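You operate a simulated robot arm through the tools that you are given. There is no shell and no other tool. Be economical: measure what you need, move in short steps, check, and stop when the job is done.

Carry out the task below with a simulated two-armed robot. There is one attempt and no reset: what you move stays moved.

TASK
Pick up the short green roll with one hand, pass it to the other hand and put it on the third middle wire rack shelf from the top. Stack the pink card stack from the top of the cream work bench on top of the green card stack. Do these in any order.

Only the result counts: the job must be done as asked and must still hold three seconds after the hand-in. Knocking over, shifting, dropping, spilling or breaking anything else fails it.

THE ROBOT
Two 7-joint arms with fingered hands on one trunk, on a base that drives. Base frame: it is fixed to the floor where the robot stands at the start and does not move with it; the origin is under the middle of the robot, x ahead of it, y to its left, z up. Units: m, rad, N and s.
The left shoulder is at the start at [0.03, 0.119, 1.188], the right one opposite. With the tool pointing down near the work surface each hand reaches from about 0.14 to 0.54 m from the robot's upright axis, wherever it stands, measured 20 degrees to its own side. Places, roughly: card stack [-6.5, -0.25, 0.75]; third middle wire rack shelf [0.6, 0, 1.1]. Payload 4 kg a hand.
The TCP of each hand is the grasp point between the finger pads, 0.019 m short of the fingertips. In the tool frame z runs along the fingers and y along their closing line. Largest opening 0.12 m; the body of the gripper starts 0.053 m behind the TCP. The gripper is a hand of 3 fingers: y runs from the thumb to the fingers, the wrist lies at [0, 0, -0.219] in the tool frame, and closing takes about 1.5 s.
Orientation is that of the tool frame in the base frame, as a unit quaternion [w, x, y, z]. With the fingers straight down and closing along the base's y, the tool's x points along the base's -x, its y along +y and its z along -z.

THE INTERFACE
- The arms move only by the tool send_rows. It takes "left_plan", "right_plan" or both (then of equal length, played together; a hand with none holds still); each is a list of rows, each an object of numbers (a shift or turn left out is 0, a gripper value left out holds the last): "dx", "dy", "dz": the shift along the base's x, y, z in m; "ax", "ay", "az": the turn, a rotation vector about the base's x, y, z in rad. In form: [{"dx": .., "dy": .., "dz": .., "ax": .., "ay": .., "az": ..}, ...]. A call has 1 to 20 rows; each row is the pose to reach, as a shift and turn from the pose commanded when the call began. "left_claw" and "right_claw" are, for a hand that has rows, the gripper command, from -1 (shut) to 1 (fully open), values between in proportion, set as the call begins (left out, the last holds). Rows are played at 5 a second. More than 0.05 m and 0.15 rad between two rows, or a gripper value outside its range, and nothing of the call is played. A pose out of reach is approached as far as the arm can. The call stops where the force on the tool passes 40 N (or 10 N more than at its start, if that is more) or the arm is blocked; 0.2 s more then pass. Each finger travels about 0.072 m/s and halts on what it meets, pressing with about 24 N; the grip force reading is that of the motor and also rises with nothing between the fingers. The clock runs only during rows and for 0.2 s after the last one: add rows that repeat a pose to give the fingers time. The reply holds the time, the measured pose of the TCP, the force on the tool along the base axes, the opening and the grip force, in the units named above and with some noise, with the torque about the TCP (base axes, N m) and any sound that the robot's microphone picked up.
- Cameras (640 x 400 px; columns grow to the right, rows downward): "scene" is now at [0.0556, -0.007, 1.7352]; the picture's right is [-0.09, -1.00, 0.00], its down [-0.77, 0.07, -0.63] and it looks along [0.63, -0.05, -0.77] (base axes); focal length 288 px, centre (320, 200). "left" rides on the left gripper at [-0.066, -0.004, -0.079] in its tool frame; the picture's right is [0.05, -1.00, 0.00], its down [0.76, 0.04, -0.64] and it looks along [0.64, 0.04, 0.77] (tool axes); focal length 251 px, centre (320, 200). "right" rides on the right gripper at [0.066, -0.004, -0.079] in its tool frame; the picture's right is [0.05, 1.00, 0.00], its down [-0.76, 0.04, -0.64] and it looks along [-0.64, 0.04, 0.77] (tool axes); focal length 251 px, centre (320, 200). There is no depth. A picture from a camera that has moved, and an enlarged one, comes with that camera's place and axes in the base frame and with its lens.
- grab_frame(camera): a new picture of that camera. The clock stands still meanwhile.
- raise_lower(by): slides the trunk up (or, below 0, down) by that many m; the arms and the scene camera ride with it, the base frame stays. It gives what a move gives, with no picture.
- drive_base(legs): drives the robot by 1 to 6 legs, each [ahead, turn to the left] in m and rad, along the robot's own axes; the way and the turn of a leg run together, so that a leg with both is an arc; at most 1.5 m and 3.142 rad a leg. The arms and the cameras ride along, it lands a little off, and it stops where it bumps. It gives what a move gives.
- set_grasp(shape, hand): the hand has 3 fingers and takes this shape, open, in about a second: jaw (thumb against the fingers, like two jaws); tri (thumb and two fingers); tip (a fingertip pinch); poke (one finger out to press); point (the index stretched); flat (the hand flat); cup (the hand cupped); fist (a fist). The gripper value then closes the fingers along that shape, each until it touches; the sizes above hold for jaw. It gives what a move gives, with no picture.
- head_to(pan, tilt): turns the head with the scene camera to pan (to the left, within 2.094 rad either way) and tilt (down, from -0.506 to 1.204), counted from straight ahead of the robot. It gives what a move gives.
- enlarge(camera, box): a new picture of the part [left, top, right, bottom] of that camera's present view, enlarged. The clock stands still meanwhile.
- close_job(): hands the job in; it is judged then, once.

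Work in short steps. Places have to be worked out from the pictures, the camera data and where the tool is seen: move nearer, look again, correct. Check each grasp and each placing, and mend what went wrong. You have 165 turns and 130 pictures in all, those below and enlarged ones among them. Open the grippers and draw the arms clear of the work before you hand the job in, unless the task says otherwise; then end with one line.

The tools are called after "Call:" as a command line: name --argument value ..., lists and objects as JSON in quotes. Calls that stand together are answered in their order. send_rows: Moves the arms, as the interface text tells. Its arguments: {"type":"object","properties":{"left_plan":{"type":"array","items":{"type":"object","properties":{"dx":{"type":"number"},"dy":{"type":"number"},"dz":{"type":"number"},"ax":{"type":"number"},"ay":{"type":"number"},"az":{"type":"number"}}}},"left_claw":{"type":"number"},"right_plan":{"type":"array","items":{"type":"object","properties":{"dx":{"type":"number"},"dy":{"type":"number"},"dz":{"type":"number"},"ax":{"type":"number"},"ay":{"type":"number"},"az":{"type":"number"}}}},"right_claw":{"type":"number"}},"required":[]} The other tools are called the same way: raise_lower (by) slides the trunk up or down; set_grasp (shape, hand) gives the hand a shape; drive_base (legs) drives the base; head_to (pan, tilt) turns the head that bears the scene camera; grab_frame (camera) takes a picture; enlarge (camera, box) takes an enlarged picture of a part of a camera's view; close_job () hands the job in.

At the start:

```text
clock: 0.0
left_position: [0.303, 0.0705, 1.4448]
left_tool_rot: [0.0, -0.002, 1.0, 0.0]
left_ft_force: [0.1, 0.1, 0.6]
left_ft_torque: [0.0, 0.01, -0.02]
left_grip_width: 0.1198
left_finger_force: 0.0
left_shape: jaw
right_position: [0.3317, -0.1781, 1.416]
right_tool_rot: [0.0, -0.001, 1.0, 0.0]
right_ft_force: [-0.4, 0.5, 0.0]
right_ft_torque: [-0.04, -0.05, -0.01]
right_grip_width: 0.1199
right_finger_force: 0.1
right_shape: jaw
trunk travel left (down, up): [-0.4, 0.14]
robot x, y, heading: [-0.0032, -0.0011, 0.001]
head pan, tilt: [-0.087, 0.885]
```

scene: 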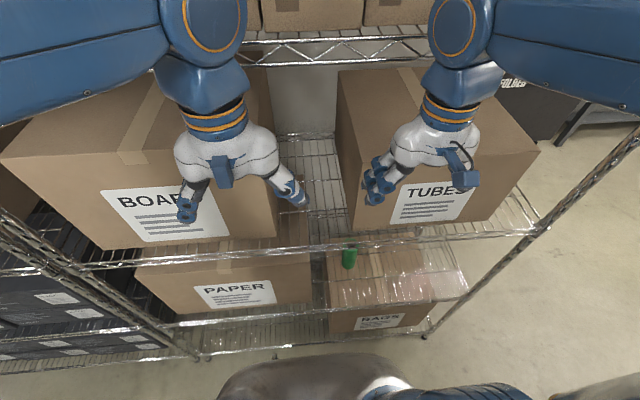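
right: 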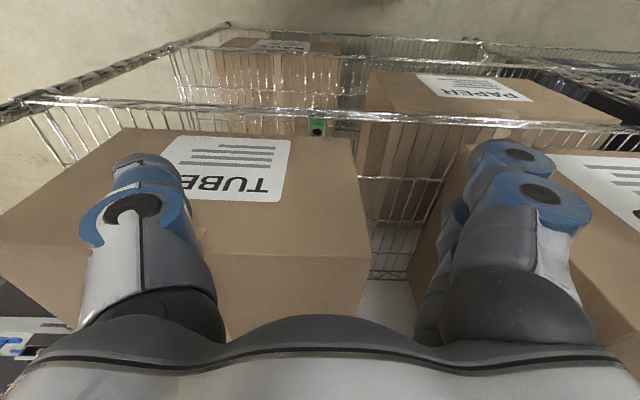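
left: 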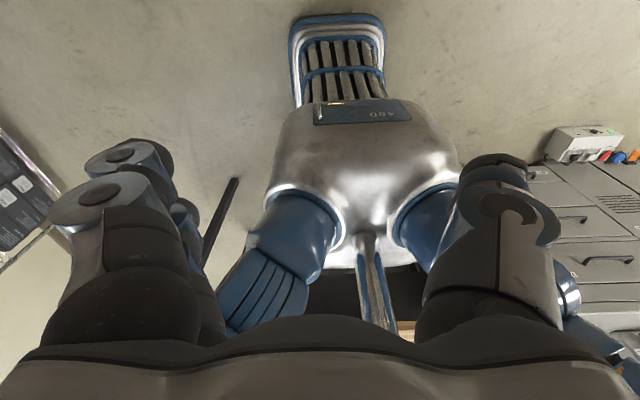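

The rack is ahead, and a green thing shows on a lower shelf. I'll look closer at it and at the whole rack.

Call:
enlarge --camera "scene" --box '[240, 200, 480, 350]'

Call:
head_to --pan 0 --tilt 0.2

Call:
grab_frame --camera "scene"

```text
2.67 times, centred on (360, 275) of scene
camera zoom: at [0.0556, -0.007, 1.7352], right [-0.09, -1.0, 0.0], down [-0.77, 0.07, -0.63], along [0.63, -0.05, -0.77], focal length 768 px, centre (213, 0)
```

zoom: 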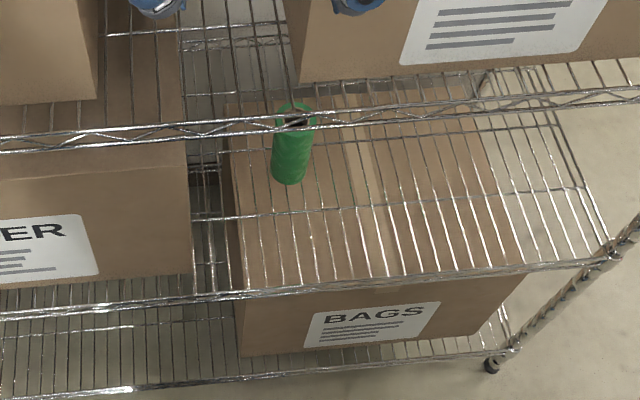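

```text
clock: 1.1
left_position: [0.3014, 0.0704, 1.4447]
left_tool_rot: [-0.001, -0.002, 1.0, 0.0]
left_ft_force: [-0.5, 0.2, 0.0]
left_ft_torque: [-0.02, -0.01, 0.01]
left_grip_width: 0.1199
left_finger_force: 0.0
left_shape: jaw
right_position: [0.3325, -0.1787, 1.4177]
right_tool_rot: [0.0, -0.001, 1.0, 0.0]
right_ft_force: [-0.8, -0.5, -0.2]
right_ft_torque: [-0.01, -0.02, -0.03]
right_grip_width: 0.1199
right_finger_force: 0.1
right_shape: jaw
trunk travel left (down, up): [-0.4, 0.14]
robot x, y, heading: [-0.0034, 0.0003, 0.003]
head pan, tilt: [0.0, 0.201]
```

```text
125 pictures are left
camera scene: at [0.0728, -0.0004, 1.7956], right [0.0, -1.0, 0.0], down [-0.2, 0.0, -0.98], along [0.98, 0.0, -0.2], focal length 288 px, centre (320, 200)
```

scene: 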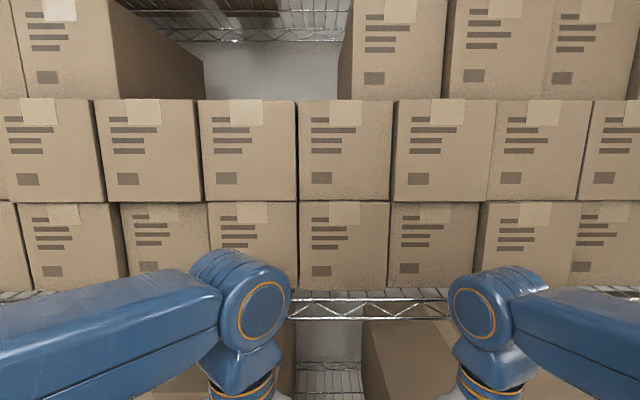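

The roll stands on the fourth shelf down. I'll look around to see the rest of the room before moving.

Call:
head_to --pan 1.0 --tilt 0.5

Call:
grab_frame --camera "scene"

Call:
head_to --pan 2.09 --tilt 0.4

Call:
grab_frame --camera "scene"

Call:
head_to --pan -1.0 --tilt 0.5

Call:
grab_frame --camera "scene"

Call:
head_to --pan -2.09 --tilt 0.4

Call:
grab_frame --camera "scene"

```text
clock: 2.3
left_position: [0.3035, 0.0698, 1.4442]
left_tool_rot: [0.001, -0.002, 1.0, 0.0]
left_ft_force: [-0.2, -0.3, 0.2]
left_ft_torque: [-0.04, -0.04, -0.02]
left_grip_width: 0.1198
left_finger_force: 0.1
left_shape: jaw
right_position: [0.3306, -0.1771, 1.4163]
right_tool_rot: [-0.001, -0.002, 1.0, 0.0]
right_ft_force: [-0.4, -0.1, 0.4]
right_ft_torque: [-0.01, -0.01, -0.01]
right_grip_width: 0.1201
right_finger_force: 0.1
right_shape: jaw
trunk travel left (down, up): [-0.4, 0.14]
robot x, y, heading: [0.0002, -0.0016, -0.0]
head pan, tilt: [1.0, 0.499]
```

```text
124 pictures are left
camera scene: at [0.0288, 0.0761, 1.768], right [0.84, -0.54, 0.0], down [-0.26, -0.4, -0.88], along [0.47, 0.74, -0.48], focal length 288 px, centre (320, 200)
```

scene: 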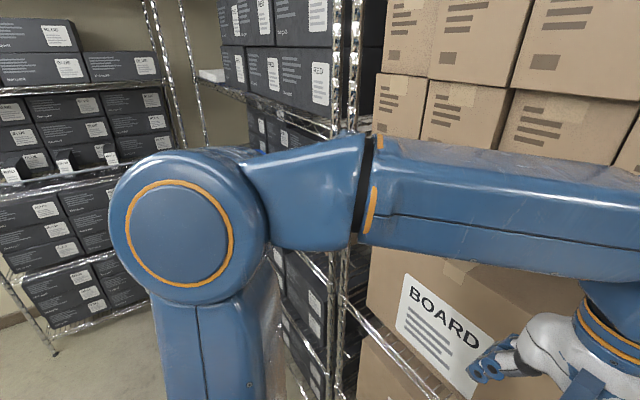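

```text
clock: 3.7
left_position: [0.3027, 0.0714, 1.4448]
left_tool_rot: [0.0, -0.002, 1.0, -0.001]
left_ft_force: [-0.1, 0.9, -0.4]
left_ft_torque: [0.03, -0.01, -0.01]
left_grip_width: 0.1199
left_finger_force: 0.1
left_shape: jaw
right_position: [0.3318, -0.1771, 1.4171]
right_tool_rot: [0.0, -0.002, 1.0, -0.001]
right_ft_force: [1.4, -0.3, 0.0]
right_ft_torque: [0.01, -0.02, -0.05]
right_grip_width: 0.1201
right_finger_force: 0.1
right_shape: jaw
trunk travel left (down, up): [-0.4, 0.14]
robot x, y, heading: [0.0012, 0.0002, 0.004]
head pan, tilt: [2.089, 0.4]
```

```text
123 pictures are left
camera scene: at [-0.0663, 0.0801, 1.7772], right [0.87, 0.49, 0.0], down [0.19, -0.34, -0.92], along [-0.46, 0.8, -0.39], focal length 288 px, centre (320, 200)
```

scene: 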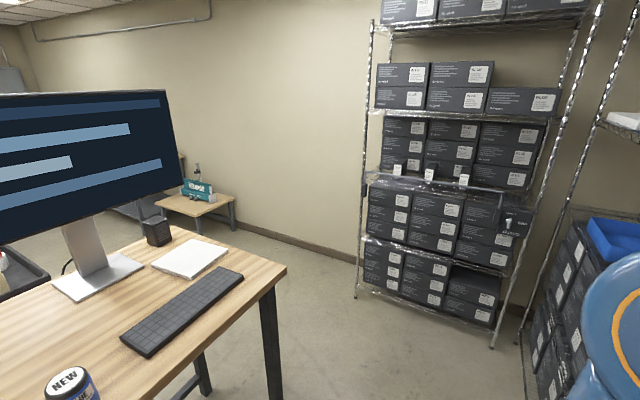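

```text
clock: 6.3
left_position: [0.303, 0.0717, 1.4455]
left_tool_rot: [0.0, -0.002, 1.0, -0.001]
left_ft_force: [0.5, -0.8, -0.2]
left_ft_torque: [-0.01, -0.02, -0.01]
left_grip_width: 0.1197
left_finger_force: 0.0
left_shape: jaw
right_position: [0.3324, -0.1784, 1.4175]
right_tool_rot: [-0.001, -0.001, 1.0, 0.001]
right_ft_force: [-0.5, 0.2, -0.5]
right_ft_torque: [-0.01, 0.02, 0.01]
right_grip_width: 0.1199
right_finger_force: 0.1
right_shape: jaw
trunk travel left (down, up): [-0.4, 0.14]
robot x, y, heading: [0.0007, -0.0002, -0.002]
head pan, tilt: [-1.0, 0.499]
```

```text
122 pictures are left
camera scene: at [0.0288, -0.0769, 1.768], right [-0.84, -0.54, 0.0], down [-0.26, 0.4, -0.88], along [0.47, -0.74, -0.48], focal length 288 px, centre (320, 200)
```

scene: 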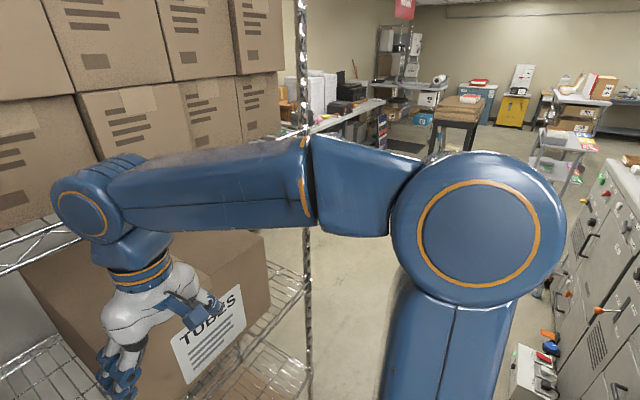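

```text
clock: 7.7
left_position: [0.3023, 0.0704, 1.4443]
left_tool_rot: [0.0, -0.002, 1.0, 0.0]
left_ft_force: [-0.5, 0.1, 0.0]
left_ft_torque: [-0.02, -0.04, 0.0]
left_grip_width: 0.1198
left_finger_force: 0.1
left_shape: jaw
right_position: [0.3327, -0.1778, 1.4181]
right_tool_rot: [0.0, -0.001, 1.0, -0.001]
right_ft_force: [-0.3, -0.1, -0.1]
right_ft_torque: [-0.01, -0.06, 0.01]
right_grip_width: 0.1198
right_finger_force: 0.1
right_shape: jaw
trunk travel left (down, up): [-0.4, 0.14]
robot x, y, heading: [-0.0022, 0.0022, -0.001]
head pan, tilt: [-2.089, 0.4]
```

```text
121 pictures are left
camera scene: at [-0.0662, -0.0809, 1.7771], right [-0.87, 0.49, 0.0], down [0.19, 0.34, -0.92], along [-0.46, -0.8, -0.39], focal length 288 px, centre (320, 200)
```

scene: 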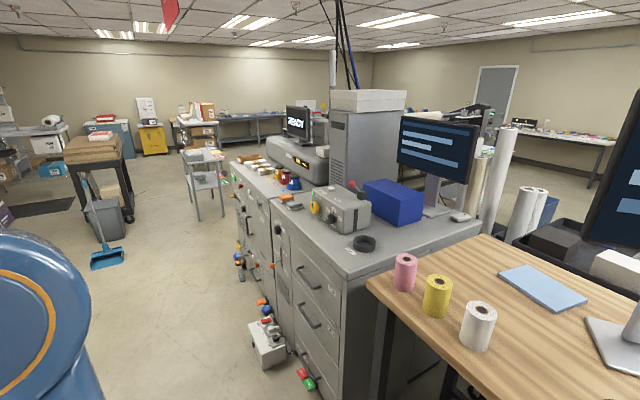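

I'll back off a little from the rack, lower the trunk and look at the roll level-on.

Call:
drive_base --legs '[[-0.3, 0]]'

Call:
raise_lower --by -0.39

Call:
head_to --pan -0.1 --tilt 0.55

Call:
grab_frame --camera "scene"

```text
clock: 9.8
left_position: [-0.0102, 0.0704, 1.4446]
left_tool_rot: [0.0, 0.001, 1.0, 0.001]
left_ft_force: [0.0, 0.0, 0.0]
left_ft_torque: [-0.02, -0.02, -0.02]
left_grip_width: 0.1199
left_finger_force: 0.0
left_shape: jaw
right_position: [0.017, -0.1788, 1.4176]
right_tool_rot: [-0.001, 0.001, 1.0, -0.001]
right_ft_force: [0.7, -0.1, 0.6]
right_ft_torque: [-0.01, 0.0, 0.01]
right_grip_width: 0.1196
right_finger_force: 0.1
right_shape: jaw
trunk travel left (down, up): [-0.4, 0.14]
robot x, y, heading: [-0.3157, 0.0022, -0.005]
head pan, tilt: [-2.089, 0.4]
```

```text
clock: 13.5
left_position: [-0.0098, 0.071, 1.0554]
left_tool_rot: [0.0, 0.001, 1.0, 0.0]
left_ft_force: [0.4, -0.4, 0.5]
left_ft_torque: [-0.01, 0.0, 0.02]
left_grip_width: 0.12
left_finger_force: 0.0
left_shape: jaw
right_position: [0.0189, -0.1791, 1.0272]
right_tool_rot: [0.0, 0.001, 1.0, -0.001]
right_ft_force: [0.2, 0.2, 0.4]
right_ft_torque: [-0.01, 0.01, -0.03]
right_grip_width: 0.1201
right_finger_force: 0.2
right_shape: jaw
trunk travel left (down, up): [-0.01, 0.53]
robot x, y, heading: [-0.3109, -0.002, -0.004]
head pan, tilt: [-2.089, 0.4]
```

```text
clock: 15.4
left_position: [-0.0092, 0.0704, 1.0548]
left_tool_rot: [0.0, 0.001, 1.0, 0.0]
left_ft_force: [-0.7, 0.0, -0.3]
left_ft_torque: [0.0, -0.01, -0.01]
left_grip_width: 0.1196
left_finger_force: 0.1
left_shape: jaw
right_position: [0.0174, -0.1789, 1.0265]
right_tool_rot: [0.001, 0.001, 1.0, 0.0]
right_ft_force: [-0.6, -0.2, -0.3]
right_ft_torque: [0.01, 0.02, 0.05]
right_grip_width: 0.12
right_finger_force: 0.2
right_shape: jaw
trunk travel left (down, up): [-0.01, 0.53]
robot x, y, heading: [-0.3151, -0.0023, -0.004]
head pan, tilt: [-0.099, 0.55]
```

```text
120 pictures are left
camera scene: at [-0.2443, -0.0098, 1.3734], right [-0.11, -0.99, 0.0], down [-0.52, 0.06, -0.85], along [0.85, -0.09, -0.52], focal length 288 px, centre (320, 200)
```

scene: 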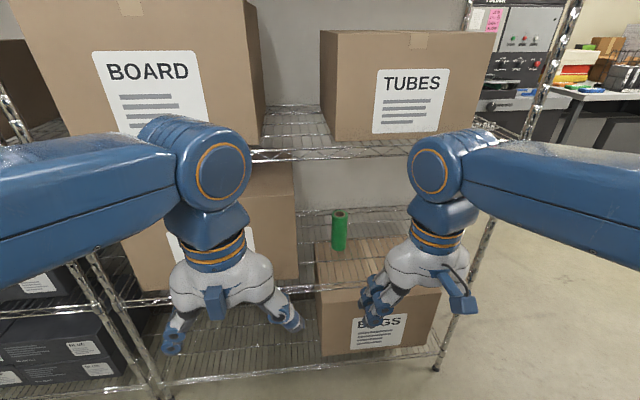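

Let me zoom in on the roll.

Call:
enlarge --camera "scene" --box '[240, 130, 480, 280]'

Call:
enlarge --camera "scene" --box '[100, 130, 480, 380]'

```text
2.67 times, centred on (360, 205) of scene
camera zoom: at [-0.2443, -0.0098, 1.3734], right [-0.11, -0.99, 0.0], down [-0.52, 0.06, -0.85], along [0.85, -0.09, -0.52], focal length 768 px, centre (213, 187)
```

zoom: 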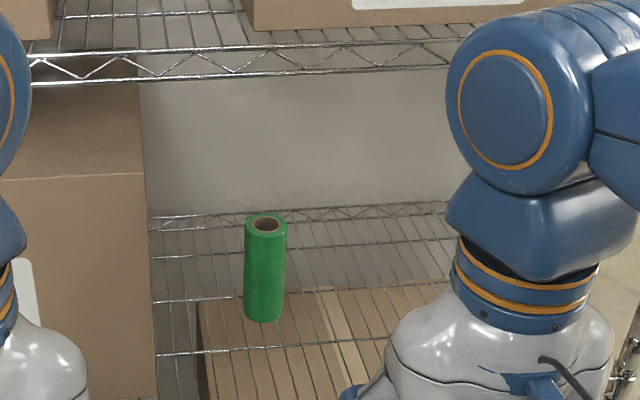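

```text
1.60 times, centred on (290, 255) of scene
camera zoom: at [-0.2443, -0.0098, 1.3734], right [-0.11, -0.99, 0.0], down [-0.52, 0.06, -0.85], along [0.85, -0.09, -0.52], focal length 461 px, centre (368, 112)
```

zoom: 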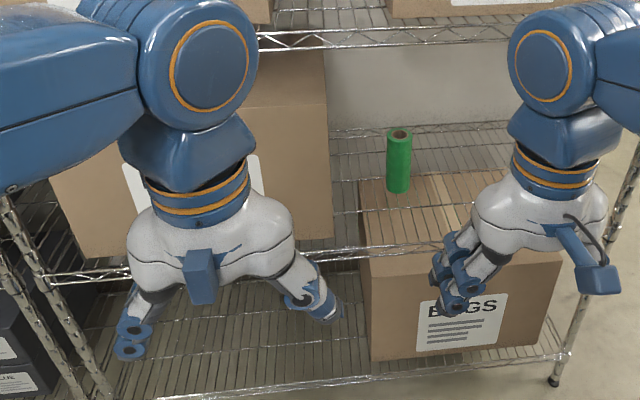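

The roll stands at about (0.60, -0.17), z 0.655 to 0.79, and the third shelf's surface is at about z 1.11. I'll turn the right hand to point ahead and slightly down, in free space in front of the rack.

Call:
send_rows --right_plan '[{"dx": 0.022, "dz": -0.028, "ay": -0.127}, {"dx": 0.044, "dz": -0.056, "ay": -0.254}, {"dx": 0.066, "dz": -0.084, "ay": -0.381}, {"dx": 0.088, "dz": -0.112, "ay": -0.508}, {"dx": 0.11, "dz": -0.14, "ay": -0.635}, {"dx": 0.132, "dz": -0.168, "ay": -0.762}, {"dx": 0.154, "dz": -0.196, "ay": -0.889}, {"dx": 0.176, "dz": -0.224, "ay": -1.016}, {"dx": 0.198, "dz": -0.252, "ay": -1.143}, {"dx": 0.222, "dz": -0.282, "ay": -1.27}, {"dx": 0.222, "dz": -0.282, "ay": -1.27}, {"dx": 0.222, "dz": -0.282, "ay": -1.27}]' --right_claw 1

Call:
grab_frame --camera "scene"

Call:
grab_frame --camera "right"

```text
clock: 18.0
left_position: [-0.0116, 0.0706, 1.0546]
left_tool_rot: [0.0, 0.001, 1.0, 0.0]
left_ft_force: [0.3, -0.2, 0.9]
left_ft_torque: [0.0, -0.03, 0.04]
left_grip_width: 0.1201
left_finger_force: 0.1
left_shape: jaw
right_position: [0.2042, -0.1787, 0.7962]
right_tool_rot: [0.505, 0.001, 0.863, 0.001]
right_ft_force: [0.0, -0.1, -0.7]
right_ft_torque: [0.0, 0.01, 0.0]
right_grip_width: 0.1202
right_finger_force: 0.0
right_shape: jaw
right hand out of reach, approached as far as the arm can: row 9, 10, 11, 12
trunk travel left (down, up): [-0.01, 0.53]
robot x, y, heading: [-0.3116, -0.0031, -0.008]
head pan, tilt: [-0.099, 0.55]
```

```text
117 pictures are left
camera scene: at [-0.244, -0.0101, 1.3734], right [-0.11, -0.99, 0.0], down [-0.52, 0.06, -0.85], along [0.85, -0.09, -0.52], focal length 288 px, centre (320, 200)
```

scene: 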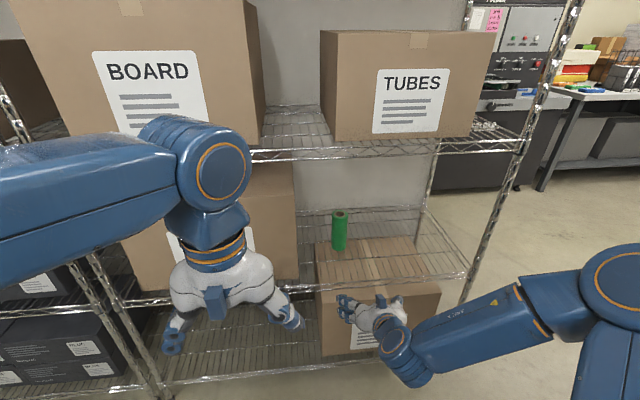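

```text
116 pictures are left
camera right: at [0.1018, -0.1833, 0.777], right [-0.03, 1.0, -0.04], down [-0.19, 0.04, 0.98], along [0.98, 0.03, 0.18], focal length 251 px, centre (320, 200)
```

right: 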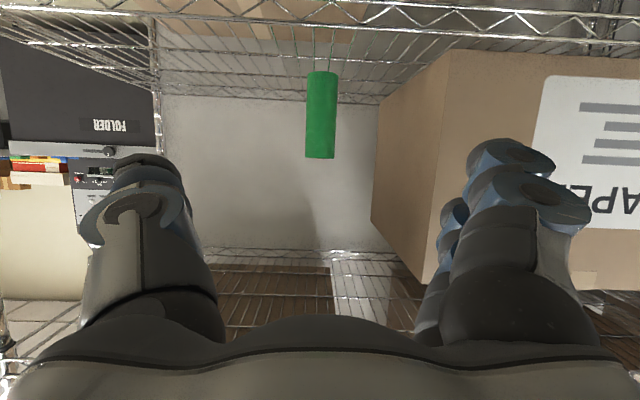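

The hand points ahead and about 29° down, and the roll is at y≈-0.169. I'll lower the hand and line it up in y, then drive forward.

Call:
send_rows --right_plan '[{"dx": 0.0, "dy": 0.005, "dz": -0.02}, {"dx": 0.0, "dy": 0.01, "dz": -0.045}, {"dx": 0.0, "dy": 0.01, "dz": -0.045}]'

```text
clock: 18.8
left_position: [-0.0105, 0.0698, 1.0541]
left_tool_rot: [0.001, 0.0, 1.0, 0.001]
left_ft_force: [0.1, 0.1, 0.3]
left_ft_torque: [0.03, -0.01, 0.03]
left_grip_width: 0.1196
left_finger_force: 0.2
left_shape: jaw
right_position: [0.2038, -0.1749, 0.7665]
right_tool_rot: [0.504, 0.002, 0.863, 0.0]
right_ft_force: [0.7, -0.9, 0.0]
right_ft_torque: [0.06, 0.01, 0.01]
right_grip_width: 0.1201
right_finger_force: 0.1
right_shape: jaw
right hand out of reach, approached as far as the arm can: row 2, 3
trunk travel left (down, up): [-0.01, 0.53]
robot x, y, heading: [-0.3091, 0.0002, -0.004]
head pan, tilt: [-0.099, 0.55]
```

I'll try pulling in a little while going lower.

Call:
send_rows --right_plan '[{"dx": -0.03, "dy": 0.005, "dz": -0.01}, {"dx": -0.05, "dy": 0.005, "dz": -0.04}, {"dx": -0.05, "dy": 0.005, "dz": -0.04}]'

```text
clock: 19.6
left_position: [-0.0115, 0.0704, 1.0551]
left_tool_rot: [0.0, 0.0, 1.0, 0.0]
left_ft_force: [0.6, 0.9, 0.2]
left_ft_torque: [-0.01, 0.02, -0.01]
left_grip_width: 0.1199
left_finger_force: 0.1
left_shape: jaw
right_position: [0.2036, -0.1741, 0.7685]
right_tool_rot: [0.504, 0.002, 0.863, 0.0]
right_ft_force: [-0.1, 0.2, -1.0]
right_ft_torque: [-0.01, 0.0, 0.04]
right_grip_width: 0.12
right_finger_force: 0.0
right_shape: jaw
right hand out of reach, approached as far as the arm can: row 1, 2, 3
trunk travel left (down, up): [-0.01, 0.53]
robot x, y, heading: [-0.3134, 0.0011, -0.007]
head pan, tilt: [-0.099, 0.55]
```

The limit is probably wrist pitch; I'll pitch a bit more down and see where the hand settles.

Call:
send_rows --right_plan '[{"ay": 0.12}, {"ay": 0.24}, {"ay": 0.24}]'

```text
clock: 20.4
left_position: [-0.0101, 0.0693, 1.0548]
left_tool_rot: [0.0, 0.002, 1.0, 0.0]
left_ft_force: [0.3, -0.1, -0.2]
left_ft_torque: [0.03, 0.02, 0.02]
left_grip_width: 0.1201
left_finger_force: 0.1
left_shape: jaw
right_position: [0.2051, -0.1758, 0.7668]
right_tool_rot: [0.397, 0.001, 0.918, 0.001]
right_ft_force: [-0.7, -0.6, 0.3]
right_ft_torque: [0.0, -0.01, 0.04]
right_grip_width: 0.1201
right_finger_force: 0.0
right_shape: jaw
trunk travel left (down, up): [-0.01, 0.53]
robot x, y, heading: [-0.3151, -0.0008, -0.006]
head pan, tilt: [-0.099, 0.55]
```

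That worked: commands clamp to the reached pose. Now I lower with this steeper pitch.

Call:
send_rows --right_plan '[{"dx": 0.0, "dy": 0.003, "dz": -0.02}, {"dx": 0.0, "dy": 0.006, "dz": -0.04}, {"dx": 0.0, "dy": 0.006, "dz": -0.04}]'

```text
clock: 21.2
left_position: [-0.0104, 0.0699, 1.0545]
left_tool_rot: [0.0, 0.001, 1.0, 0.001]
left_ft_force: [0.6, 0.4, 0.3]
left_ft_torque: [-0.02, 0.01, 0.0]
left_grip_width: 0.1197
left_finger_force: 0.1
left_shape: jaw
right_position: [0.2046, -0.169, 0.7258]
right_tool_rot: [0.398, 0.001, 0.917, 0.0]
right_ft_force: [0.6, 0.5, 0.4]
right_ft_torque: [0.03, 0.02, -0.01]
right_grip_width: 0.1197
right_finger_force: 0.0
right_shape: jaw
trunk travel left (down, up): [-0.01, 0.53]
robot x, y, heading: [-0.3127, 0.0012, -0.006]
head pan, tilt: [-0.099, 0.55]
```

Now drive forward 0.33 m so that the fingers come just up to the roll.

Call:
drive_base --legs '[[0.32, 0.006]]'

Call:
grab_frame --camera "right"

Call:
grab_frame --camera "scene"

```text
clock: 23.4
left_position: [0.3153, 0.0749, 1.0543]
left_tool_rot: [-0.001, -0.005, 1.0, 0.0]
left_ft_force: [0.5, 0.0, 0.0]
left_ft_torque: [0.01, 0.05, -0.03]
left_grip_width: 0.1199
left_finger_force: 0.0
left_shape: jaw
right_position: [0.5333, -0.1635, 0.7262]
right_tool_rot: [0.398, -0.004, 0.917, 0.003]
right_ft_force: [0.6, -0.3, -0.5]
right_ft_torque: [0.0, 0.01, -0.02]
right_grip_width: 0.12
right_finger_force: 0.2
right_shape: jaw
trunk travel left (down, up): [-0.01, 0.53]
robot x, y, heading: [0.0102, 0.0008, 0.002]
head pan, tilt: [-0.099, 0.55]
```

```text
115 pictures are left
camera right: at [0.4315, -0.1664, 0.7302], right [-0.05, 1.0, -0.04], down [0.05, 0.04, 1.0], along [1.0, 0.05, -0.06], focal length 251 px, centre (320, 200)
```

right: 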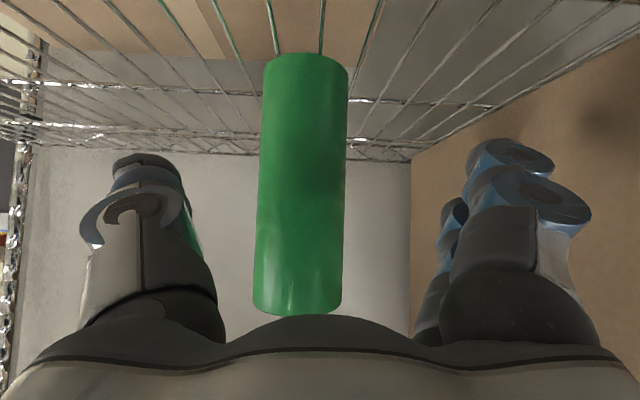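

```text
114 pictures are left
camera scene: at [0.0832, -0.0097, 1.3734], right [-0.09, -1.0, 0.0], down [-0.52, 0.05, -0.85], along [0.85, -0.08, -0.52], focal length 288 px, centre (320, 200)
```

scene: 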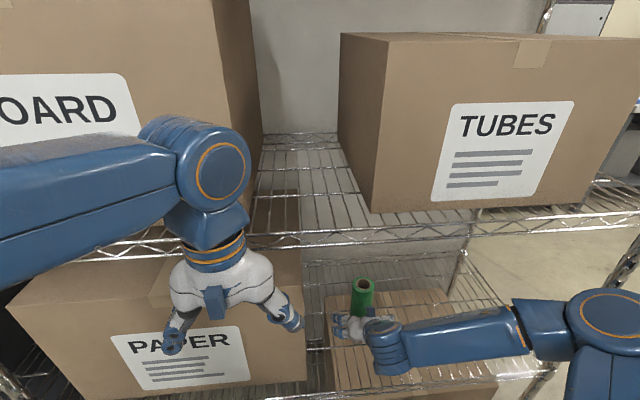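

The roll is centred at about (0.60, -0.17). Given the tilt, the palm would meet the roll's top edge if I went in low, so I raise to z≈0.75 and go in to x≈0.592.

Call:
send_rows --right_plan '[{"dx": 0.01, "dy": -0.006, "dz": 0.02}, {"dx": 0.035, "dy": -0.006, "dz": 0.024}, {"dx": 0.059, "dy": -0.006, "dz": 0.024}, {"dx": 0.059, "dy": -0.006, "dz": 0.024}]'

Call:
grab_frame --camera "right"

Call:
enlarge --camera "scene" --box '[280, 230, 480, 380]'

```text
clock: 24.4
left_position: [0.3147, 0.0744, 1.0545]
left_tool_rot: [0.001, -0.005, 1.0, -0.001]
left_ft_force: [0.8, 0.0, 0.0]
left_ft_torque: [0.02, -0.05, -0.01]
left_grip_width: 0.1202
left_finger_force: 0.1
left_shape: jaw
right_position: [0.5921, -0.1688, 0.7475]
right_tool_rot: [0.397, -0.004, 0.918, 0.003]
right_ft_force: [-0.9, 0.5, -0.2]
right_ft_torque: [0.0, 0.03, 0.02]
right_grip_width: 0.1203
right_finger_force: 0.0
right_shape: jaw
trunk travel left (down, up): [-0.01, 0.53]
robot x, y, heading: [0.0119, -0.0009, 0.011]
head pan, tilt: [-0.099, 0.55]
```

```text
113 pictures are left
camera right: at [0.4896, -0.1724, 0.7529], right [-0.05, 1.0, -0.04], down [0.05, 0.04, 1.0], along [1.0, 0.05, -0.05], focal length 251 px, centre (320, 200)
```

right: 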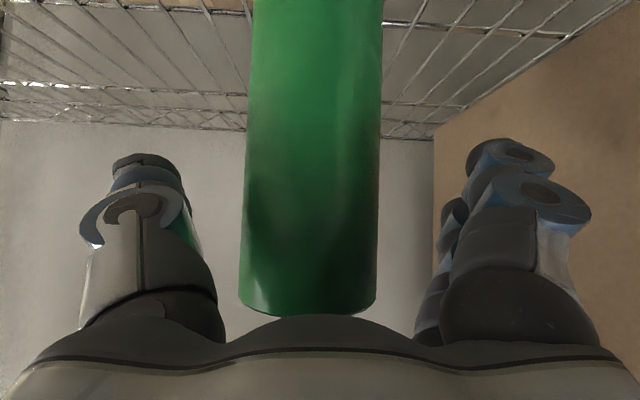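

```text
2.67 times, centred on (380, 305) of scene
camera zoom: at [0.082, -0.0096, 1.3734], right [-0.09, -1.0, 0.0], down [-0.52, 0.05, -0.85], along [0.85, -0.08, -0.52], focal length 768 px, centre (160, -80)
```

zoom: 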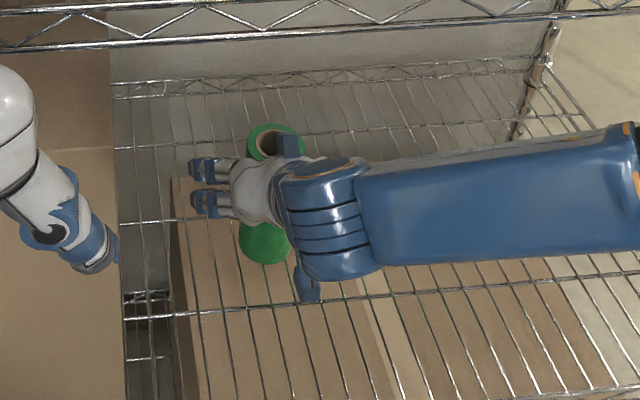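

The roll sits between the fingers. Closing.

Call:
send_rows --right_plan '[{}, {}, {}, {}, {}, {}, {}, {}]' --right_claw -1

Call:
grab_frame --camera "right"

```text
clock: 26.2
left_position: [0.3152, 0.0747, 1.0538]
left_tool_rot: [0.0, -0.006, 1.0, 0.0]
left_ft_force: [-0.2, -0.1, -0.2]
left_ft_torque: [0.0, 0.02, -0.03]
left_grip_width: 0.1198
left_finger_force: 0.1
left_shape: jaw
right_position: [0.592, -0.1676, 0.7484]
right_tool_rot: [0.398, -0.004, 0.918, 0.003]
right_ft_force: [0.4, -0.5, 0.9]
right_ft_torque: [0.05, 0.03, -0.01]
right_grip_width: 0.0495
right_finger_force: 23.9
right_shape: jaw
trunk travel left (down, up): [-0.01, 0.53]
robot x, y, heading: [0.016, 0.0003, 0.009]
head pan, tilt: [-0.099, 0.55]
```

```text
111 pictures are left
camera right: at [0.4896, -0.1724, 0.7528], right [-0.05, 1.0, -0.04], down [0.05, 0.04, 1.0], along [1.0, 0.05, -0.05], focal length 251 px, centre (320, 200)
```

right: 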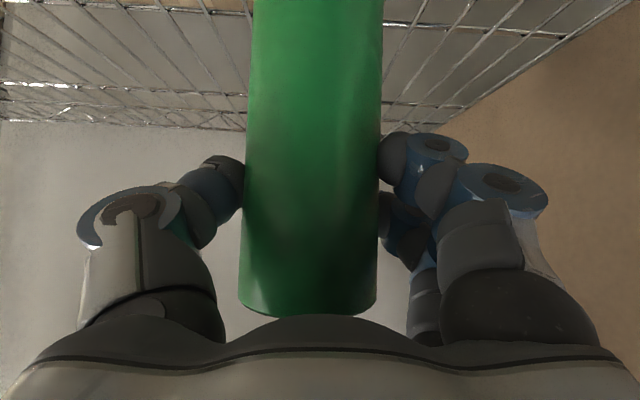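

Gripped (0.0495 m wide). I lift 5 cm and check.

Call:
send_rows --right_plan '[{"dz": 0.02}, {"dz": 0.05}, {"dz": 0.07}, {"dz": 0.07}]'

Call:
grab_frame --camera "right"

```text
clock: 27.2
left_position: [0.3148, 0.0749, 1.0543]
left_tool_rot: [0.0, -0.006, 1.0, 0.0]
left_ft_force: [0.9, 0.5, -0.6]
left_ft_torque: [-0.04, -0.02, 0.02]
left_grip_width: 0.1202
left_finger_force: 0.0
left_shape: jaw
right_position: [0.5918, -0.1709, 0.8179]
right_tool_rot: [0.397, -0.004, 0.918, 0.003]
right_ft_force: [-0.3, -0.8, -3.4]
right_ft_torque: [0.04, 0.01, -0.03]
right_grip_width: 0.0492
right_finger_force: 23.9
right_shape: jaw
trunk travel left (down, up): [-0.01, 0.53]
robot x, y, heading: [0.0152, -0.0059, 0.006]
head pan, tilt: [-0.099, 0.55]
```

```text
110 pictures are left
camera right: at [0.4897, -0.175, 0.8236], right [-0.05, 1.0, -0.04], down [0.05, 0.04, 1.0], along [1.0, 0.05, -0.06], focal length 251 px, centre (320, 200)
```

right: 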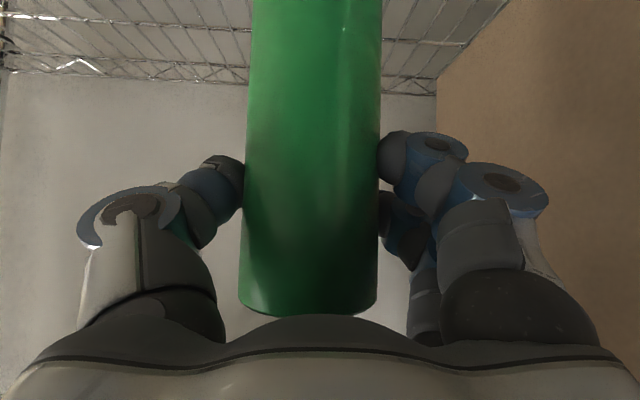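

The roll is held (about 0.3 kg). I back straight out of the rack for the hand-over.

Call:
drive_base --legs '[[-0.38, 0]]'

Call:
raise_lower --by 0.2

Call:
grab_frame --camera "scene"

```text
clock: 29.6
left_position: [-0.0603, 0.0695, 1.0539]
left_tool_rot: [-0.001, 0.0, 1.0, 0.0]
left_ft_force: [-1.0, 0.1, 0.3]
left_ft_torque: [0.03, -0.02, 0.0]
left_grip_width: 0.1198
left_finger_force: 0.0
left_shape: jaw
right_position: [0.2144, -0.1779, 0.8193]
right_tool_rot: [0.398, -0.002, 0.917, 0.003]
right_ft_force: [-0.4, 0.3, -2.3]
right_ft_torque: [-0.02, 0.01, 0.01]
right_grip_width: 0.0495
right_finger_force: 23.7
right_shape: jaw
trunk travel left (down, up): [-0.01, 0.53]
robot x, y, heading: [-0.3664, -0.0014, -0.0]
head pan, tilt: [-0.099, 0.55]
```

```text
clock: 31.7
left_position: [-0.059, 0.0698, 1.2557]
left_tool_rot: [-0.001, -0.001, 1.0, 0.0]
left_ft_force: [-1.1, 0.4, -0.1]
left_ft_torque: [-0.01, 0.0, -0.02]
left_grip_width: 0.1197
left_finger_force: 0.0
left_shape: jaw
right_position: [0.2142, -0.1781, 1.0179]
right_tool_rot: [0.397, -0.001, 0.918, 0.002]
right_ft_force: [0.4, 0.0, -3.5]
right_ft_torque: [0.02, 0.01, 0.01]
right_grip_width: 0.0495
right_finger_force: 23.6
right_shape: jaw
trunk travel left (down, up): [-0.21, 0.33]
robot x, y, heading: [-0.3614, -0.0046, 0.003]
head pan, tilt: [-0.099, 0.55]
```

```text
109 pictures are left
camera scene: at [-0.2931, -0.0124, 1.5732], right [-0.1, -1.0, 0.0], down [-0.52, 0.05, -0.85], along [0.85, -0.08, -0.52], focal length 288 px, centre (320, 200)
```

scene: 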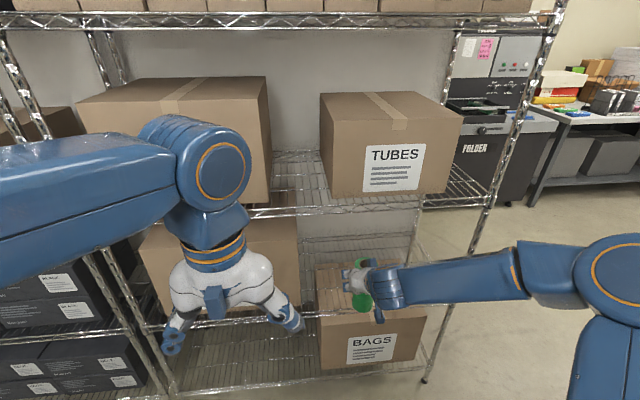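

First, I pitch the left hand forward and move it out to the left.

Call:
send_rows --left_plan '[{"dx": 0.01, "dy": 0.015, "dz": -0.01, "ay": -0.122}, {"dx": 0.02, "dy": 0.03, "dz": -0.02, "ay": -0.244}, {"dx": 0.03, "dy": 0.045, "dz": -0.035, "ay": -0.366}, {"dx": 0.04, "dy": 0.06, "dz": -0.05, "ay": -0.488}, {"dx": 0.05, "dy": 0.075, "dz": -0.065, "ay": -0.61}, {"dx": 0.06, "dy": 0.09, "dz": -0.08, "ay": -0.732}, {"dx": 0.07, "dy": 0.105, "dz": -0.1, "ay": -0.854}, {"dx": 0.08, "dy": 0.12, "dz": -0.12, "ay": -0.976}, {"dx": 0.09, "dy": 0.135, "dz": -0.135, "ay": -1.098}, {"dx": 0.1, "dy": 0.15, "dz": -0.15, "ay": -1.22}, {"dx": 0.1, "dy": 0.15, "dz": -0.15, "ay": -1.22}]' --left_claw 1

Call:
send_rows --right_plan '[{"dx": -0.014, "dy": 0.012, "az": 0.131}, {"dx": -0.028, "dy": 0.024, "az": 0.262}, {"dx": -0.042, "dy": 0.036, "az": 0.393}, {"dx": -0.056, "dy": 0.048, "az": 0.524}, {"dx": -0.07, "dy": 0.06, "az": 0.655}, {"dx": -0.084, "dy": 0.072, "az": 0.786}, {"dx": -0.098, "dy": 0.084, "az": 0.917}, {"dx": -0.112, "dy": 0.096, "az": 1.048}, {"dx": -0.126, "dy": 0.108, "az": 1.179}, {"dx": -0.14, "dy": 0.12, "az": 1.31}, {"dx": -0.154, "dy": 0.132, "az": 1.441}, {"dx": -0.17, "dy": 0.144, "az": 1.57}, {"dx": -0.17, "dy": 0.144, "az": 1.57}]'

Call:
grab_frame --camera "scene"

```text
clock: 34.1
left_position: [0.1145, 0.247, 1.1124]
left_tool_rot: [0.573, 0.002, 0.82, -0.003]
left_ft_force: [-0.7, 3.8, -1.7]
left_ft_torque: [-0.15, -0.17, -0.28]
left_grip_width: 0.1198
left_finger_force: 0.1
left_shape: jaw
left hand out of reach, approached as far as the arm can: row 7, 8, 9, 10, 11
right_position: [0.2165, -0.1753, 1.0161]
right_tool_rot: [0.396, -0.002, 0.918, 0.001]
right_ft_force: [0.3, 0.3, -2.9]
right_ft_torque: [0.01, 0.01, -0.02]
right_grip_width: 0.0492
right_finger_force: 23.7
right_shape: jaw
trunk travel left (down, up): [-0.21, 0.33]
robot x, y, heading: [-0.366, -0.0031, -0.003]
head pan, tilt: [-0.099, 0.55]
```

```text
clock: 36.9
left_position: [0.111, 0.2469, 1.1146]
left_tool_rot: [0.572, -0.001, 0.82, 0.0]
left_ft_force: [-0.4, 0.4, 0.6]
left_ft_torque: [0.05, 0.02, 0.01]
left_grip_width: 0.1199
left_finger_force: 0.1
left_shape: jaw
right_position: [0.0449, -0.0349, 1.0207]
right_tool_rot: [-0.28, 0.649, -0.649, -0.282]
right_ft_force: [-0.4, 0.4, -2.3]
right_ft_torque: [-0.02, -0.01, -0.02]
right_grip_width: 0.0493
right_finger_force: 23.9
right_shape: jaw
trunk travel left (down, up): [-0.21, 0.33]
robot x, y, heading: [-0.3642, -0.0041, 0.004]
head pan, tilt: [-0.099, 0.55]
```

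```text
108 pictures are left
camera scene: at [-0.2933, -0.0126, 1.5734], right [-0.1, -1.0, 0.0], down [-0.52, 0.05, -0.85], along [0.85, -0.08, -0.52], focal length 288 px, centre (320, 200)
```

scene: 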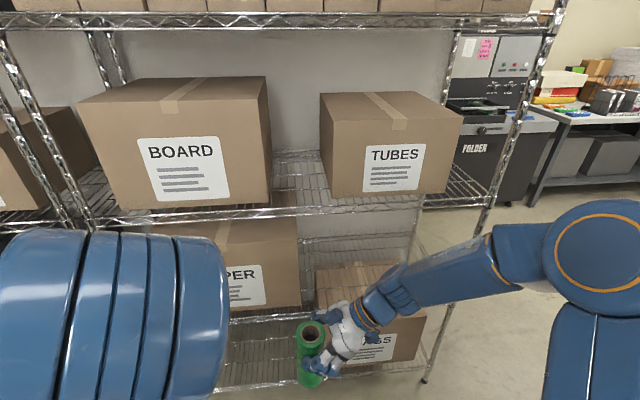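

The right hand now points left with the roll upright. I'll yaw the left hand to face it at standoff and lower it to the roll's lower part.

Call:
send_rows --left_plan '[{"dx": -0.006, "dz": -0.013, "az": -0.131}, {"dx": -0.012, "dz": -0.026, "az": -0.262}, {"dx": -0.018, "dz": -0.039, "az": -0.393}, {"dx": -0.024, "dz": -0.052, "az": -0.524}, {"dx": -0.03, "dz": -0.065, "az": -0.655}, {"dx": -0.036, "dz": -0.078, "az": -0.786}, {"dx": -0.042, "dz": -0.091, "az": -0.917}, {"dx": -0.048, "dz": -0.104, "az": -1.048}, {"dx": -0.054, "dz": -0.117, "az": -1.179}, {"dx": -0.06, "dz": -0.13, "az": -1.31}, {"dx": -0.066, "dz": -0.143, "az": -1.441}, {"dx": -0.066, "dz": -0.152, "az": -1.57}, {"dx": -0.066, "dz": -0.152, "az": -1.57}]'

Call:
head_to --pan 0.0 --tilt 0.95

Call:
grab_frame --camera "scene"

Call:
grab_frame --camera "left"

```text
clock: 39.7
left_position: [-0.0157, 0.0471, 1.094]
left_tool_rot: [0.404, 0.58, 0.581, -0.404]
left_ft_force: [-1.1, 1.0, 0.0]
left_ft_torque: [0.01, 0.0, 0.0]
left_grip_width: 0.1198
left_finger_force: 0.1
left_shape: jaw
left hand out of reach, approached as far as the arm can: row 2, 3, 4, 5, 6, 7, 8, 9, 10, 11, 12, 13
right_position: [0.0465, -0.0354, 1.0212]
right_tool_rot: [-0.281, 0.649, -0.648, -0.282]
right_ft_force: [-0.1, 1.1, -2.7]
right_ft_torque: [-0.04, 0.01, -0.01]
right_grip_width: 0.049
right_finger_force: 24.4
right_shape: jaw
trunk travel left (down, up): [-0.21, 0.33]
robot x, y, heading: [-0.3609, 0.0015, -0.001]
head pan, tilt: [-0.099, 0.55]
```

```text
clock: 40.6
left_position: [-0.0179, 0.0449, 1.0949]
left_tool_rot: [0.404, 0.58, 0.58, -0.406]
left_ft_force: [-0.1, -0.5, -0.3]
left_ft_torque: [0.04, 0.02, -0.02]
left_grip_width: 0.12
left_finger_force: 0.0
left_shape: jaw
right_position: [0.0441, -0.0358, 1.0208]
right_tool_rot: [-0.281, 0.649, -0.648, -0.282]
right_ft_force: [-0.6, 0.6, -2.0]
right_ft_torque: [-0.03, 0.02, -0.01]
right_grip_width: 0.0493
right_finger_force: 24.0
right_shape: jaw
trunk travel left (down, up): [-0.21, 0.33]
robot x, y, heading: [-0.3607, -0.0038, -0.0]
head pan, tilt: [0.0, 0.949]
```

```text
107 pictures are left
camera scene: at [-0.3099, -0.0033, 1.5405], right [0.0, -1.0, 0.0], down [-0.81, 0.0, -0.58], along [0.58, 0.0, -0.81], focal length 288 px, centre (320, 200)
```

scene: 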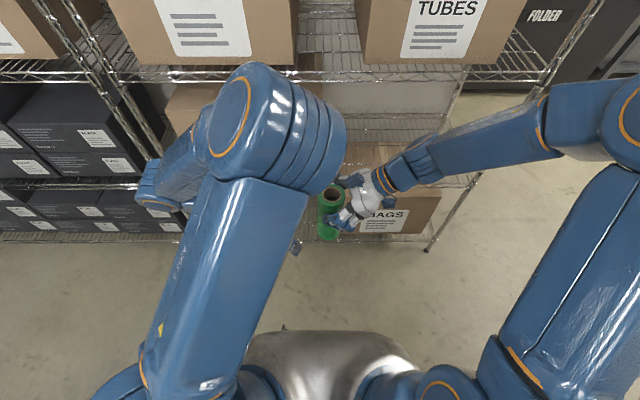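

```text
106 pictures are left
camera left: at [-0.0205, 0.0956, 1.1833], right [-1.0, 0.02, -0.05], down [0.04, 0.87, -0.5], along [0.03, -0.5, -0.87], focal length 251 px, centre (320, 200)
```

left: 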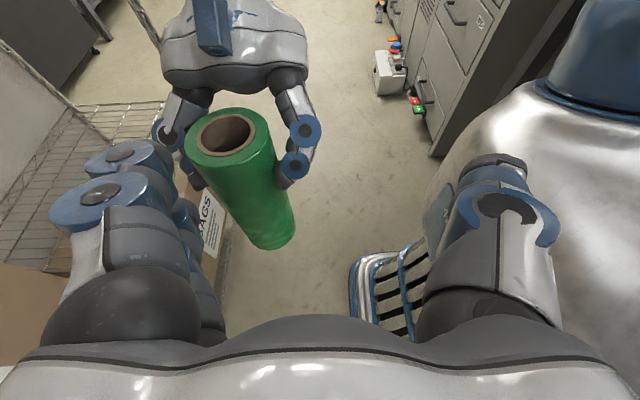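

The orientation is good, but the arm clamped short of standoff. From here I step out left, then down, and check where it gets.

Call:
send_rows --left_plan '[{"dx": 0.01, "dy": 0.03}, {"dx": 0.03, "dy": 0.06}, {"dx": 0.062, "dy": 0.085}, {"dx": 0.062, "dy": 0.085, "dz": -0.04}, {"dx": 0.062, "dy": 0.085, "dz": -0.08}, {"dx": 0.062, "dy": 0.085, "dz": -0.12}, {"dx": 0.062, "dy": 0.085, "dz": -0.132}, {"dx": 0.062, "dy": 0.085, "dz": -0.132}]'

Call:
grab_frame --camera "left"

Call:
grab_frame --camera "scene"

```text
clock: 42.4
left_position: [-0.0028, 0.0076, 1.0504]
left_tool_rot: [0.405, 0.579, 0.582, -0.404]
left_ft_force: [1.3, 4.2, 5.9]
left_ft_torque: [-0.13, -0.37, 0.3]
left_grip_width: 0.1199
left_finger_force: 0.1
left_shape: jaw
left hand out of reach, approached as far as the arm can: row 1, 2, 3, 4, 5, 6, 7, 8
right_position: [0.0441, -0.0363, 1.0186]
right_tool_rot: [0.28, -0.648, 0.65, 0.282]
right_ft_force: [-0.8, -5.3, -8.7]
right_ft_torque: [0.0, 0.1, -0.07]
right_grip_width: 0.0493
right_finger_force: 23.8
right_shape: jaw
trunk travel left (down, up): [-0.21, 0.33]
robot x, y, heading: [-0.3614, -0.0021, 0.003]
head pan, tilt: [0.0, 0.949]
```

```text
105 pictures are left
camera left: at [-0.0063, 0.0574, 1.1381], right [-1.0, 0.02, -0.05], down [0.04, 0.87, -0.49], along [0.04, -0.5, -0.87], focal length 251 px, centre (320, 200)
```

left: 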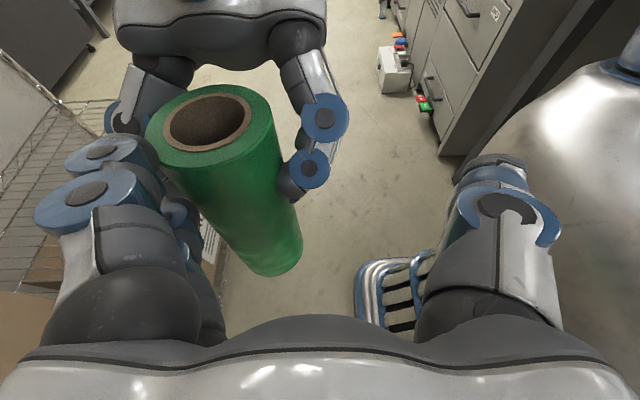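

```text
104 pictures are left
camera scene: at [-0.3096, -0.004, 1.5405], right [0.0, -1.0, 0.0], down [-0.81, 0.0, -0.58], along [0.58, 0.0, -0.81], focal length 288 px, centre (320, 200)
```

scene: 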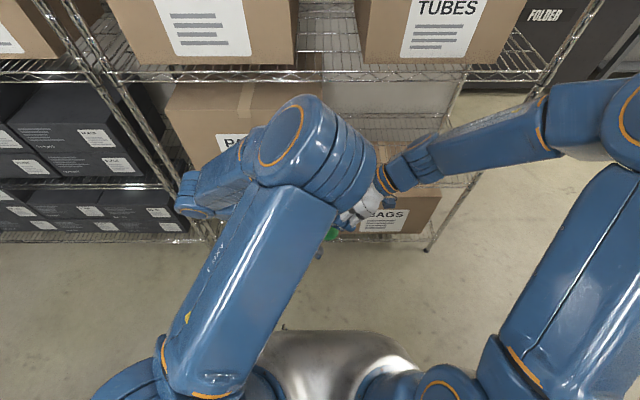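

The left arm is at a joint limit and drifted into light contact. I back the right hand down and away first.

Call:
send_rows --right_plan '[{"dz": -0.02}, {"dz": -0.05}, {"dy": -0.02, "dz": -0.08}, {"dy": -0.06, "dz": -0.1}, {"dy": -0.1, "dz": -0.1}, {"dy": -0.1, "dz": -0.1}]'

```text
clock: 43.8
left_position: [-0.0024, 0.0069, 1.0504]
left_tool_rot: [0.404, 0.579, 0.581, -0.405]
left_ft_force: [-0.3, 0.3, -0.3]
left_ft_torque: [0.01, -0.01, -0.02]
left_grip_width: 0.1202
left_finger_force: 0.1
left_shape: jaw
right_position: [0.0437, -0.1322, 0.9199]
right_tool_rot: [-0.28, 0.649, -0.648, -0.282]
right_ft_force: [-0.9, 0.1, -3.3]
right_ft_torque: [-0.01, 0.0, -0.02]
right_grip_width: 0.0492
right_finger_force: 23.6
right_shape: jaw
trunk travel left (down, up): [-0.21, 0.33]
robot x, y, heading: [-0.3604, -0.0038, 0.001]
head pan, tilt: [0.0, 0.949]
```

Right hand is clear. The left hand's roll is the awkward one, so I'll unwind it back to pointing ahead and out to the left, and then re-roll it by 180°.

Call:
send_rows --left_plan '[{"dx": 0.0, "dy": 0.02, "dz": 0.03, "az": 0.131}, {"dx": 0.0, "dy": 0.05, "dz": 0.06, "az": 0.262}, {"dx": 0.01, "dy": 0.08, "dz": 0.09, "az": 0.393}, {"dx": 0.02, "dy": 0.1, "dz": 0.12, "az": 0.524}, {"dx": 0.03, "dy": 0.12, "dz": 0.12, "az": 0.655}, {"dx": 0.04, "dy": 0.14, "dz": 0.12, "az": 0.786}, {"dx": 0.05, "dy": 0.16, "dz": 0.12, "az": 0.917}, {"dx": 0.06, "dy": 0.18, "dz": 0.12, "az": 1.048}, {"dx": 0.07, "dy": 0.2, "dz": 0.12, "az": 1.179}, {"dx": 0.08, "dy": 0.2, "dz": 0.12, "az": 1.31}, {"dx": 0.09, "dy": 0.2, "dz": 0.12, "az": 1.441}, {"dx": 0.09, "dy": 0.2, "dz": 0.12, "az": 1.57}, {"dx": 0.09, "dy": 0.2, "dz": 0.12, "az": 1.57}]'

Call:
send_rows --left_plan '[{"dx": -0.0, "dz": 0.01, "ay": 0.122}, {"dx": -0.0, "dz": 0.02, "ay": 0.244}, {"dz": 0.03, "ay": 0.366}, {"dz": 0.03, "ay": 0.488}, {"dz": 0.03, "ay": 0.61}, {"dz": 0.03, "ay": 0.732}, {"dz": 0.03, "ay": 0.854}, {"dz": 0.03, "ay": 0.976}, {"dz": 0.03, "ay": 1.098}, {"dz": 0.03, "ay": 1.22}, {"dz": 0.03, "ay": 1.22}]'

Call:
grab_frame --camera "scene"

```text
clock: 46.6
left_position: [0.1015, 0.2128, 1.1739]
left_tool_rot: [0.572, -0.001, 0.82, 0.0]
left_ft_force: [1.2, 0.5, 0.4]
left_ft_torque: [-0.01, -0.01, 0.0]
left_grip_width: 0.12
left_finger_force: 0.1
left_shape: jaw
left hand out of reach, approached as far as the arm can: row 11, 12, 13
right_position: [0.0436, -0.1329, 0.9213]
right_tool_rot: [-0.279, 0.65, -0.648, -0.282]
right_ft_force: [0.1, -0.7, -2.8]
right_ft_torque: [-0.03, 0.0, -0.01]
right_grip_width: 0.0491
right_finger_force: 24.0
right_shape: jaw
trunk travel left (down, up): [-0.21, 0.33]
robot x, y, heading: [-0.3624, -0.0056, -0.006]
head pan, tilt: [0.0, 0.949]
```

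```text
clock: 49.0
left_position: [0.1005, 0.2126, 1.2041]
left_tool_rot: [0.0, 0.0, 1.0, 0.0]
left_ft_force: [0.1, 0.3, -0.1]
left_ft_torque: [-0.01, 0.01, 0.02]
left_grip_width: 0.12
left_finger_force: 0.1
left_shape: jaw
right_position: [0.0439, -0.1329, 0.9209]
right_tool_rot: [-0.28, 0.65, -0.648, -0.283]
right_ft_force: [-0.1, -0.3, -2.4]
right_ft_torque: [-0.01, -0.01, 0.03]
right_grip_width: 0.049
right_finger_force: 24.3
right_shape: jaw
trunk travel left (down, up): [-0.21, 0.33]
robot x, y, heading: [-0.3602, -0.0035, -0.002]
head pan, tilt: [0.0, 0.949]
```

```text
103 pictures are left
camera scene: at [-0.3108, -0.0032, 1.5405], right [0.0, -1.0, 0.0], down [-0.81, 0.0, -0.58], along [0.58, 0.0, -0.81], focal length 288 px, centre (320, 200)
```

scene: 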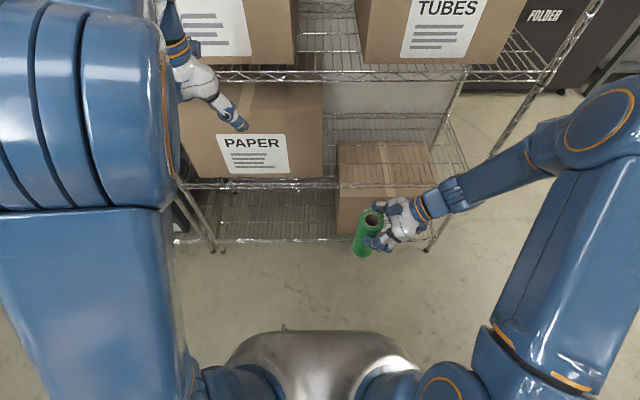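

Pointing down again. I'll try yawing the left hand one way, and watch for clamping.

Call:
send_rows --left_plan '[{"az": 0.14}, {"az": 0.28}, {"az": 0.42}, {"az": 0.56}, {"az": 0.7}, {"az": 0.84}, {"az": 0.98}, {"az": 1.12}, {"az": 1.26}, {"az": 1.4}, {"az": 1.54}]'

```text
clock: 51.4
left_position: [0.1012, 0.2113, 1.2032]
left_tool_rot: [0.0, -0.698, 0.716, 0.0]
left_ft_force: [-0.2, 0.0, 0.2]
left_ft_torque: [0.01, -0.02, 0.0]
left_grip_width: 0.1199
left_finger_force: 0.1
left_shape: jaw
right_position: [0.0447, -0.1326, 0.9195]
right_tool_rot: [0.281, -0.649, 0.649, 0.282]
right_ft_force: [0.4, 0.0, -2.4]
right_ft_torque: [-0.01, -0.01, -0.03]
right_grip_width: 0.0492
right_finger_force: 24.1
right_shape: jaw
trunk travel left (down, up): [-0.21, 0.33]
robot x, y, heading: [-0.3654, -0.0043, -0.001]
head pan, tilt: [0.0, 0.949]
```

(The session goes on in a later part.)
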